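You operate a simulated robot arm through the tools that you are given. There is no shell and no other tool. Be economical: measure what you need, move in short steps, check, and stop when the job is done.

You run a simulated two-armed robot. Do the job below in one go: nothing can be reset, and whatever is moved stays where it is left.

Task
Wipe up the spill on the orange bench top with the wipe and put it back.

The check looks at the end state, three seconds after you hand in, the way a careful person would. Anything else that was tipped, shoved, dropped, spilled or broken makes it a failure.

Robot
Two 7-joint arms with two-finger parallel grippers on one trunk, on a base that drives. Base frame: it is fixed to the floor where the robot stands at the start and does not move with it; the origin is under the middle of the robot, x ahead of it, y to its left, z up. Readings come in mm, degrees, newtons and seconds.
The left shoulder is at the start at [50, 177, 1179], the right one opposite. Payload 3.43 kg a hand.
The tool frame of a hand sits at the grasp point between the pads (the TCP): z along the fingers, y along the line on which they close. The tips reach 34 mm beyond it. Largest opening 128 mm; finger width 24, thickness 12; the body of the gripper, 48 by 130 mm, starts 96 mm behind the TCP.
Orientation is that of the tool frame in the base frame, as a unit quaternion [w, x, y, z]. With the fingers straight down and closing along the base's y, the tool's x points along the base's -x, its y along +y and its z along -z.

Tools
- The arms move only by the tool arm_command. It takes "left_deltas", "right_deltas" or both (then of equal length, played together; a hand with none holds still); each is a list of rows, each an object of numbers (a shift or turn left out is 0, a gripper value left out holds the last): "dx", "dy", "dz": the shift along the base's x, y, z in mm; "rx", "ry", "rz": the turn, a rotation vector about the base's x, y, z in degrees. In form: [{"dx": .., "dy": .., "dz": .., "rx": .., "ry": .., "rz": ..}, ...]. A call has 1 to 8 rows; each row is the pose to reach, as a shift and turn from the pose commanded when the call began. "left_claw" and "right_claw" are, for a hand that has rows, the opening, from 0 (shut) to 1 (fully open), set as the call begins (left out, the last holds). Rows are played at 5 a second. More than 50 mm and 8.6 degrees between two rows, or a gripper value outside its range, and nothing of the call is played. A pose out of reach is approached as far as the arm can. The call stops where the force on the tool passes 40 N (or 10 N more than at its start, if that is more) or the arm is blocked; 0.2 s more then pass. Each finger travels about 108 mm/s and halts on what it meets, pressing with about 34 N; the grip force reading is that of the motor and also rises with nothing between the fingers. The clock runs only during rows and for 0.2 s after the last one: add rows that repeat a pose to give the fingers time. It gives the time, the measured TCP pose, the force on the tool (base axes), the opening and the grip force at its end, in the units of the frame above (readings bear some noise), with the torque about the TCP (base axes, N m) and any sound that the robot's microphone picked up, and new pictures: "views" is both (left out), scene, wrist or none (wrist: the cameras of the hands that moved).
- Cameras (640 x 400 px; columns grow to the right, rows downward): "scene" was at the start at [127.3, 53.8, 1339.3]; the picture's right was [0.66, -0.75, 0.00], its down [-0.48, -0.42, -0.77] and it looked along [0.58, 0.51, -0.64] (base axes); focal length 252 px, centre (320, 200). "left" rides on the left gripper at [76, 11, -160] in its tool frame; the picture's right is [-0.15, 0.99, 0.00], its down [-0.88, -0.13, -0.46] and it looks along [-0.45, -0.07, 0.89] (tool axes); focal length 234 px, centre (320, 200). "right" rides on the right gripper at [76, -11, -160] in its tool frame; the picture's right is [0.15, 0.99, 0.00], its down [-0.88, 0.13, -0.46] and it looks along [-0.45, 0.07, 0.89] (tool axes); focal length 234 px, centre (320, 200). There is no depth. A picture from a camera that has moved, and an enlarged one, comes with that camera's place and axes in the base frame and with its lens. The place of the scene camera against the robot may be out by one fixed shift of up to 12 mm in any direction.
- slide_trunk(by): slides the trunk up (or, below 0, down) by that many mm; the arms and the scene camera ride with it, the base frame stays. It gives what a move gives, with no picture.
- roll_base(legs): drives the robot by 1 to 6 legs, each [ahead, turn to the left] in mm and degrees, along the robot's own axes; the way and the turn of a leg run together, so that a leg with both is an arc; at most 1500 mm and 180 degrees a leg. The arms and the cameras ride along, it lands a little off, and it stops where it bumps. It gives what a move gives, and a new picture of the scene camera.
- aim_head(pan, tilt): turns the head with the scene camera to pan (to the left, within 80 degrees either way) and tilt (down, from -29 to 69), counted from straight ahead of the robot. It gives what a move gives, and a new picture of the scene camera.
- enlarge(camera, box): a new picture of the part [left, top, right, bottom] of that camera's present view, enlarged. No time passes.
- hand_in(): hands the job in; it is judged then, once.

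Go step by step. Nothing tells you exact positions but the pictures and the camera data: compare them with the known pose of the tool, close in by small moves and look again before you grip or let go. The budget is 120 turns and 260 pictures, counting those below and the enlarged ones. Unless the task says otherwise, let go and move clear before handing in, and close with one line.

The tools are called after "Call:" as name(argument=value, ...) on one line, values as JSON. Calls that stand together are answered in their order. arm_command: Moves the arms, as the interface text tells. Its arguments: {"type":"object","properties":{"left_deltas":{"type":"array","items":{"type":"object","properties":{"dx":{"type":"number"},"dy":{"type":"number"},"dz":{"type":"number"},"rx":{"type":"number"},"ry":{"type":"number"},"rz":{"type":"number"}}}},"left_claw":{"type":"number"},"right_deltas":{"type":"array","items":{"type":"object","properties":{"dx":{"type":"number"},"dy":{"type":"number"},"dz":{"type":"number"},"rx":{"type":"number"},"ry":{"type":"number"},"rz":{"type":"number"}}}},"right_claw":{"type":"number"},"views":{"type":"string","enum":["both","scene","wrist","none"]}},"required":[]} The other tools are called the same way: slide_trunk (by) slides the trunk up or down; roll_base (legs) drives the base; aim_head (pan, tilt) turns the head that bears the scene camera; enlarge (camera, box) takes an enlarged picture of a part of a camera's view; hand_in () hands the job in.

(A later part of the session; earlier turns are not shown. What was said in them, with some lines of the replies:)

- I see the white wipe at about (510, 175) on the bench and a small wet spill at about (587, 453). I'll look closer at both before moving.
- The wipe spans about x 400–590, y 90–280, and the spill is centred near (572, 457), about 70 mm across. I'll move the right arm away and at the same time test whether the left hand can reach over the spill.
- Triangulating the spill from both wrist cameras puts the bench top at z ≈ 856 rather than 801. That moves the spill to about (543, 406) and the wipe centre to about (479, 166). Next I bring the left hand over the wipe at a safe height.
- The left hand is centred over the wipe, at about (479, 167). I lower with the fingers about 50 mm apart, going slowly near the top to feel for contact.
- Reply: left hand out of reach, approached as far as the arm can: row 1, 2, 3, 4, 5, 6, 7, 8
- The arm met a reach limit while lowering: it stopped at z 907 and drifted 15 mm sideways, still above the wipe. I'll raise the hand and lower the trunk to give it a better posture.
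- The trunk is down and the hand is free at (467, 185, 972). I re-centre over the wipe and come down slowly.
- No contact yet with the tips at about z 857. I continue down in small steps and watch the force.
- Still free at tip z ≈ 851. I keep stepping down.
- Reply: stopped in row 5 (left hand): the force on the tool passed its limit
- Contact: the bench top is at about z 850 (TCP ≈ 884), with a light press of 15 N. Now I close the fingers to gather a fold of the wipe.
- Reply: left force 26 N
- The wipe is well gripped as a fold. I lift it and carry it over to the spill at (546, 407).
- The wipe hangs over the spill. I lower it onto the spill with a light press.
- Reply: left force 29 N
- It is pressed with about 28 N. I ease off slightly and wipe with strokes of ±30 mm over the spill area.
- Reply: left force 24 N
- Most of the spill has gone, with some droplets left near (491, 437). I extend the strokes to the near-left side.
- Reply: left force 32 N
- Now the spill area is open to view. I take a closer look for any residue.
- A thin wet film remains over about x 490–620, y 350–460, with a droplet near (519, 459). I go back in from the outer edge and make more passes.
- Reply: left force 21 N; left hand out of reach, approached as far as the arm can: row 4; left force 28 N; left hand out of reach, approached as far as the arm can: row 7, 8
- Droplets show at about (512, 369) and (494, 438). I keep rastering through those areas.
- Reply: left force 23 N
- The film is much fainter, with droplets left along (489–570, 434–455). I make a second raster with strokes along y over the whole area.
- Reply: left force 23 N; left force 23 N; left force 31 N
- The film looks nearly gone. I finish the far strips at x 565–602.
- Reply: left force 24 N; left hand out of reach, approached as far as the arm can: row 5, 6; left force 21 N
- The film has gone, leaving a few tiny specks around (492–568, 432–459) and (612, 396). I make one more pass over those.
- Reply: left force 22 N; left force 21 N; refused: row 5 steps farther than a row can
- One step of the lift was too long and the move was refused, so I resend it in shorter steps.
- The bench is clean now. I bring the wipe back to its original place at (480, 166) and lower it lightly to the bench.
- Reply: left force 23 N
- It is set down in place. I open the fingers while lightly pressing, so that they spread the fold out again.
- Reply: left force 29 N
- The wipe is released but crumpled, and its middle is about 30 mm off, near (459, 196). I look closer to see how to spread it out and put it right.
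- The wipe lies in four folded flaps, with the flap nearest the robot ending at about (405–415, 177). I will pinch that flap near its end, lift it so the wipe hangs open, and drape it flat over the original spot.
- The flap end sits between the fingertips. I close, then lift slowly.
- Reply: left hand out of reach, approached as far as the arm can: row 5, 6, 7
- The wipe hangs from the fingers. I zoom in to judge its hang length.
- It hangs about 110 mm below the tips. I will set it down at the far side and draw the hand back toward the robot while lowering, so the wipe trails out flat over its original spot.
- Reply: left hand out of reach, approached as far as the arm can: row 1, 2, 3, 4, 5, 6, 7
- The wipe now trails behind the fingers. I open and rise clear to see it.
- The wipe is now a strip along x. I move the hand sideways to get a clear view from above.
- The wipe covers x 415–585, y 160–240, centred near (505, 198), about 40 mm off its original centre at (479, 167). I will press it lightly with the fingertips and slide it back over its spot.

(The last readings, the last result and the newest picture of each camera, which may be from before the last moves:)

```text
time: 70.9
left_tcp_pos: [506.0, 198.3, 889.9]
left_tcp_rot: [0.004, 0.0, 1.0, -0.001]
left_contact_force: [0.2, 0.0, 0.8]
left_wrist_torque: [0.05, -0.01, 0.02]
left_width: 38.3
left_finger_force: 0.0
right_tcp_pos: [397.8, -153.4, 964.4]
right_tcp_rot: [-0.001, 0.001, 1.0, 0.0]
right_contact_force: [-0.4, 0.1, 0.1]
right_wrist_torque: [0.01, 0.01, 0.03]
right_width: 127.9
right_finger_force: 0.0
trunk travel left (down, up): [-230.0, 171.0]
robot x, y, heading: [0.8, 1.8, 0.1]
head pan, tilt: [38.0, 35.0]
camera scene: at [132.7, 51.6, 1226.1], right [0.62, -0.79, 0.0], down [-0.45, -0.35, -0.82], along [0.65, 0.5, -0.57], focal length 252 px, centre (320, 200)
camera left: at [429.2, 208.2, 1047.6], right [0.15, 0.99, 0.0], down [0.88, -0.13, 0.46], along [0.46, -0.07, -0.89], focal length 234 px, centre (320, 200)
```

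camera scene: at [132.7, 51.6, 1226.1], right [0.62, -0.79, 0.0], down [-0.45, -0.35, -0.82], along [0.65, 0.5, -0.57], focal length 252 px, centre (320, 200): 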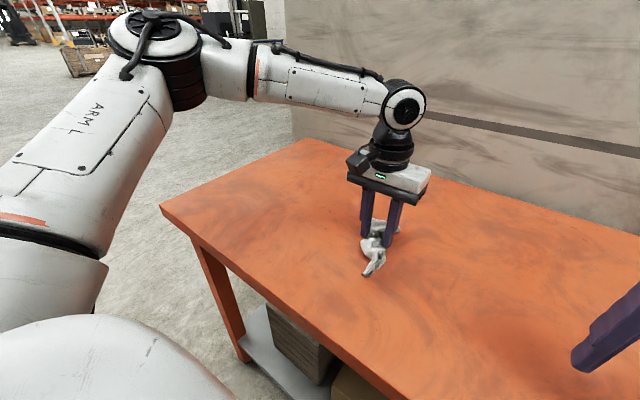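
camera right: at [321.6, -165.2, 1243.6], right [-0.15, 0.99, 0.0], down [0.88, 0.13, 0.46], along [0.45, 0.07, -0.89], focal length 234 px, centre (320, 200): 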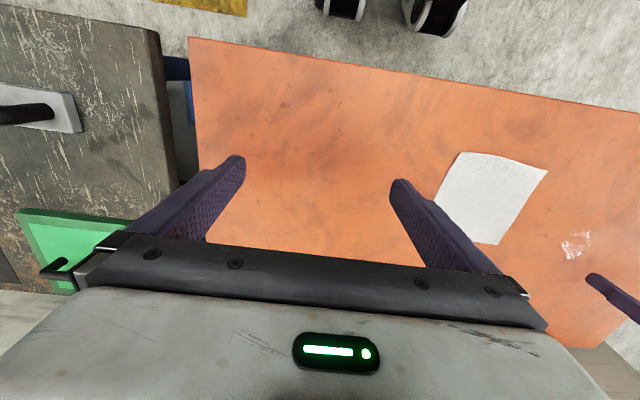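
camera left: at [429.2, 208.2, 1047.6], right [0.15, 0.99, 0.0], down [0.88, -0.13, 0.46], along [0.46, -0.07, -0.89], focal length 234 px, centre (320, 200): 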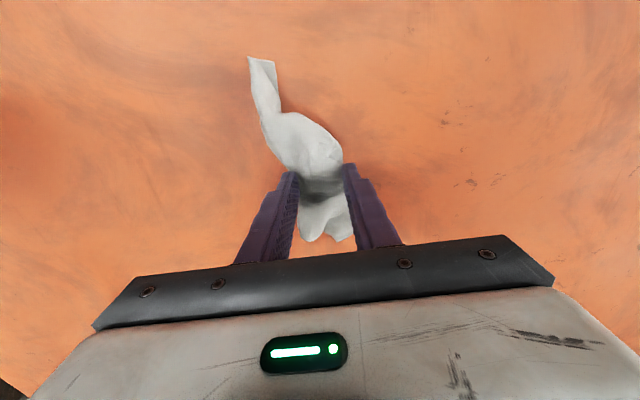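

The fingers straddle the strip, which runs from (410, 167) to (579, 196). I pinch it gently, slide it about 20 mm in −x and −y along the bench, and let go.

Call:
arm_command(left_deltas=[{"dz": -3}, {"dz": -3}, {"dz": -3}, {"dx": -7, "dy": -7, "dz": -3}, {"dx": -14, "dy": -14, "dz": -3}, {"dx": -22, "dy": -20, "dz": -3}, {"dx": -22, "dy": -20, "dz": -3}], left_claw=0.05, views="wrist")

Call:
arm_command(left_deltas=[{"dz": 0}, {"dz": 0}, {"dz": 0}, {"dz": 30}, {"dz": 70}, {"dz": 110}, {"dy": 45, "dz": 115}, {"dy": 90, "dz": 115}], left_claw=0.5, views="none")

Call:
arm_command(left_deltas=[{"dx": -20, "dy": 45, "dz": 10}, {"dx": -40, "dy": 90, "dz": 20}, {"dx": -60, "dy": 130, "dz": 30}, {"dx": -60, "dy": 130, "dz": 30}], views="both")

Call:
enlarge(camera="scene", box=[230, 140, 450, 300])

```text
time: 72.5
left_tcp_pos: [483.6, 176.6, 885.9]
left_tcp_rot: [0.004, 0.0, 1.0, 0.0]
left_contact_force: [1.3, 1.3, 13.0]
left_wrist_torque: [0.03, 0.06, -0.01]
left_width: 7.2
left_finger_force: 7.8
right_tcp_pos: [396.5, -155.0, 964.3]
right_tcp_rot: [0.0, -0.001, 1.0, 0.001]
right_contact_force: [1.1, 0.4, 0.8]
right_wrist_torque: [-0.01, -0.01, 0.02]
right_width: 128.0
right_finger_force: 0.0
trunk travel left (down, up): [-230.0, 171.0]
robot x, y, heading: [-0.9, 3.8, -0.2]
head pan, tilt: [38.0, 35.0]
camera left: at [406.4, 187.5, 1045.5], right [0.15, 0.99, 0.0], down [0.88, -0.13, 0.46], along [0.46, -0.07, -0.89], focal length 234 px, centre (320, 200)
```

left: 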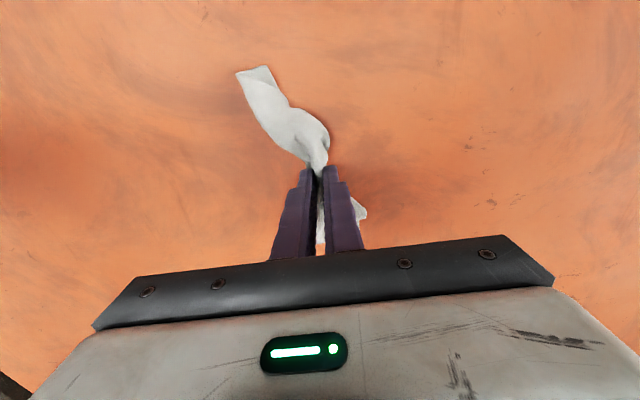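

```text
time: 74.3
left_tcp_pos: [482.4, 266.0, 1002.9]
left_tcp_rot: [0.005, 0.001, 1.0, -0.001]
left_contact_force: [-0.5, -0.3, 0.2]
left_wrist_torque: [-0.01, -0.02, 0.0]
left_width: 64.4
left_finger_force: 0.1
right_tcp_pos: [398.3, -154.2, 964.0]
right_tcp_rot: [0.0, -0.001, 1.0, 0.0]
right_contact_force: [-0.5, 0.2, 0.1]
right_wrist_torque: [-0.01, 0.0, 0.01]
right_width: 127.7
right_finger_force: 0.1
trunk travel left (down, up): [-230.0, 171.0]
robot x, y, heading: [0.7, -0.3, -0.2]
head pan, tilt: [38.0, 35.0]
```

```text
refused: row 1 steps farther than a row can; nothing moved
```

```text
2.50 times, centred on (340, 220) of scene
camera zoom: at [132.7, 52.0, 1226.1], right [0.62, -0.79, 0.0], down [-0.45, -0.35, -0.82], along [0.65, 0.5, -0.57], focal length 630 px, centre (270, 150)
```

zoom: 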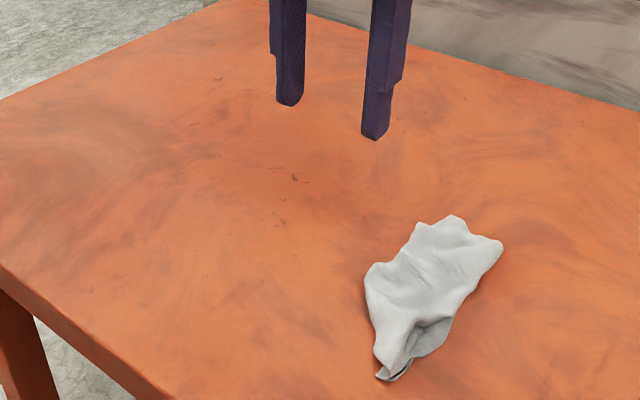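

The opening fingers spread the wipe nicely, and it is now centred near (485, 170), its original spot. I repeat the press-and-open trick once more at its middle to widen it.

Call:
arm_command(left_deltas=[{"dx": 3, "dy": -45}, {"dx": 8, "dy": -92}, {"dx": 8, "dy": -92, "dz": -45}, {"dx": 8, "dy": -92, "dz": -85}, {"dx": 8, "dy": -92, "dz": -105}, {"dx": 8, "dy": -92, "dz": -112}, {"dx": 8, "dy": -92, "dz": -115}, {"dx": 8, "dy": -92, "dz": -117}], left_claw=0, views="wrist")

Call:
arm_command(left_deltas=[{"dz": 0}, {"dz": 0}, {"dz": 0}, {"dz": 0}, {"dz": 0}, {"dz": 0}], left_claw=0.75, views="wrist")

```text
time: 76.1
left_tcp_pos: [493.1, 174.2, 886.3]
left_tcp_rot: [0.008, -0.001, 1.0, -0.001]
left_contact_force: [0.5, 1.3, 13.7]
left_wrist_torque: [0.06, -0.03, 0.03]
left_width: 0.1
left_finger_force: 33.1
right_tcp_pos: [396.3, -154.2, 965.5]
right_tcp_rot: [0.001, 0.0, 1.0, 0.0]
right_contact_force: [-0.2, 0.4, 0.1]
right_wrist_torque: [0.01, -0.01, -0.01]
right_width: 127.9
right_finger_force: 0.0
trunk travel left (down, up): [-230.0, 171.0]
robot x, y, heading: [-0.4, -2.5, -0.0]
head pan, tilt: [38.0, 35.0]
camera left: at [414.6, 185.8, 1044.5], right [0.15, 0.99, 0.0], down [0.87, -0.13, 0.47], along [0.46, -0.07, -0.88], focal length 234 px, centre (320, 200)
```

left: 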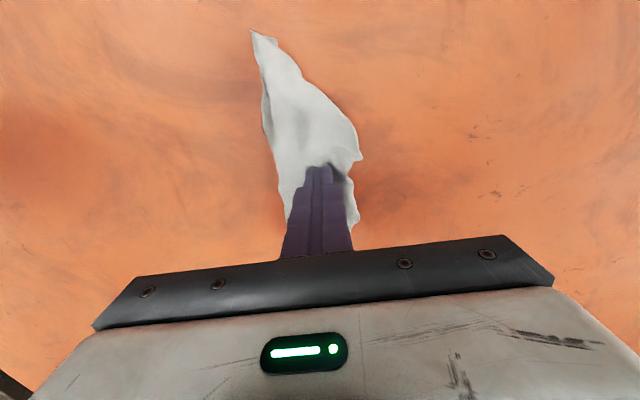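

```text
time: 77.5
left_tcp_pos: [493.6, 174.3, 886.1]
left_tcp_rot: [0.006, 0.0, 1.0, -0.001]
left_contact_force: [0.1, -7.7, 24.0]
left_wrist_torque: [1.11, 0.12, 0.0]
left_width: 91.9
left_finger_force: 0.1
right_tcp_pos: [396.4, -155.8, 964.6]
right_tcp_rot: [0.0, -0.001, 1.0, 0.0]
right_contact_force: [0.8, 0.2, 0.6]
right_wrist_torque: [0.02, -0.01, 0.0]
right_width: 127.7
right_finger_force: 0.0
trunk travel left (down, up): [-230.0, 171.0]
robot x, y, heading: [-0.2, -1.2, -0.2]
head pan, tilt: [38.0, 35.0]
camera left: at [413.9, 184.5, 1044.5], right [0.15, 0.99, 0.0], down [0.87, -0.13, 0.47], along [0.46, -0.07, -0.88], focal length 234 px, centre (320, 200)
```

left: 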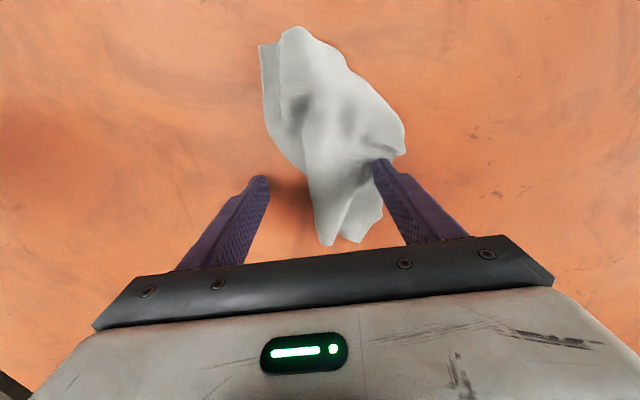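

It is much flatter and wider now. I rise and move aside to check the end result.

Call:
arm_command(left_deltas=[{"dz": 20}, {"dz": 60}, {"dz": 105}, {"dy": 40, "dz": 120}, {"dx": -10, "dy": 80, "dz": 130}, {"dx": -20, "dy": 120, "dz": 140}, {"dx": -30, "dy": 155, "dz": 150}, {"dx": -30, "dy": 155, "dz": 150}], views="both")

Call:
enlarge(camera="scene", box=[230, 140, 450, 300])

```text
time: 79.3
left_tcp_pos: [462.7, 330.0, 1034.7]
left_tcp_rot: [0.004, 0.0, 1.0, 0.0]
left_contact_force: [-0.8, -0.5, 0.2]
left_wrist_torque: [-0.01, 0.02, -0.03]
left_width: 96.1
left_finger_force: 0.1
right_tcp_pos: [397.9, -155.1, 964.6]
right_tcp_rot: [-0.001, 0.001, 1.0, -0.001]
right_contact_force: [0.1, -0.2, 0.2]
right_wrist_torque: [-0.03, -0.02, 0.03]
right_width: 128.1
right_finger_force: 0.1
trunk travel left (down, up): [-230.0, 171.0]
robot x, y, heading: [-0.6, 0.8, 0.0]
head pan, tilt: [38.0, 35.0]
camera scene: at [132.8, 51.5, 1226.1], right [0.62, -0.79, 0.0], down [-0.45, -0.35, -0.82], along [0.65, 0.5, -0.57], focal length 252 px, centre (320, 200)
camera left: at [384.8, 341.9, 1192.6], right [0.15, 0.99, 0.0], down [0.88, -0.13, 0.46], along [0.46, -0.07, -0.89], focal length 234 px, centre (320, 200)
```

scene: 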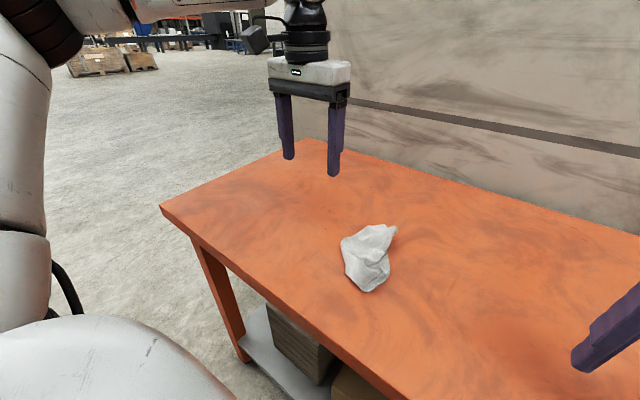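
left: 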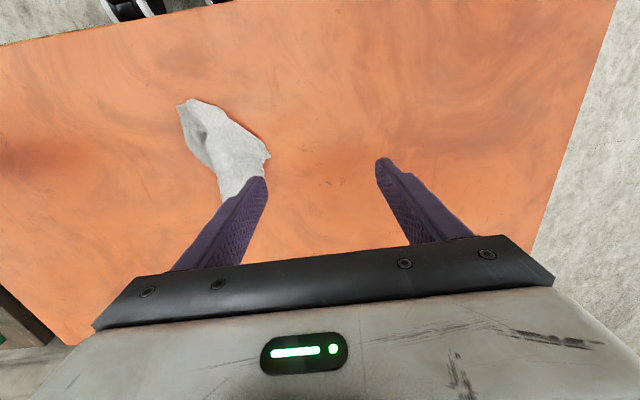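

```text
2.50 times, centred on (340, 220) of scene
camera zoom: at [132.8, 51.5, 1226.1], right [0.62, -0.79, 0.0], down [-0.45, -0.35, -0.82], along [0.65, 0.5, -0.57], focal length 630 px, centre (270, 150)
```

zoom: 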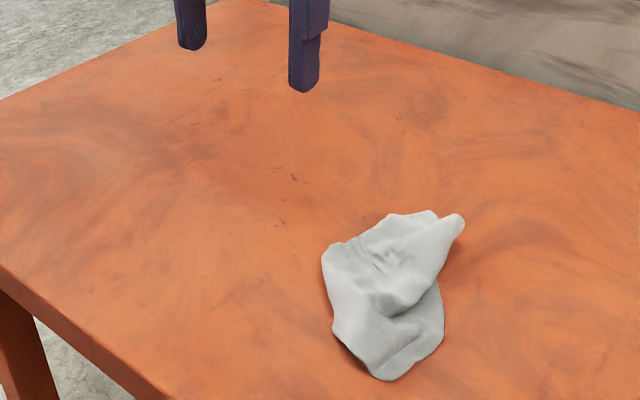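

The spill has gone, and the wipe lies spread out on its original spot, centred near (475, 190), about 20 mm off. Both hands are clear and nothing else was touched, so I hand in.

Call:
hand_in()

```text
The job is handed in.
```

I wiped up the spill and put the wipe back about 20 mm from where it started. It is somewhat rumpled rather than lying flat as it was, and both hands are clear of the bench.
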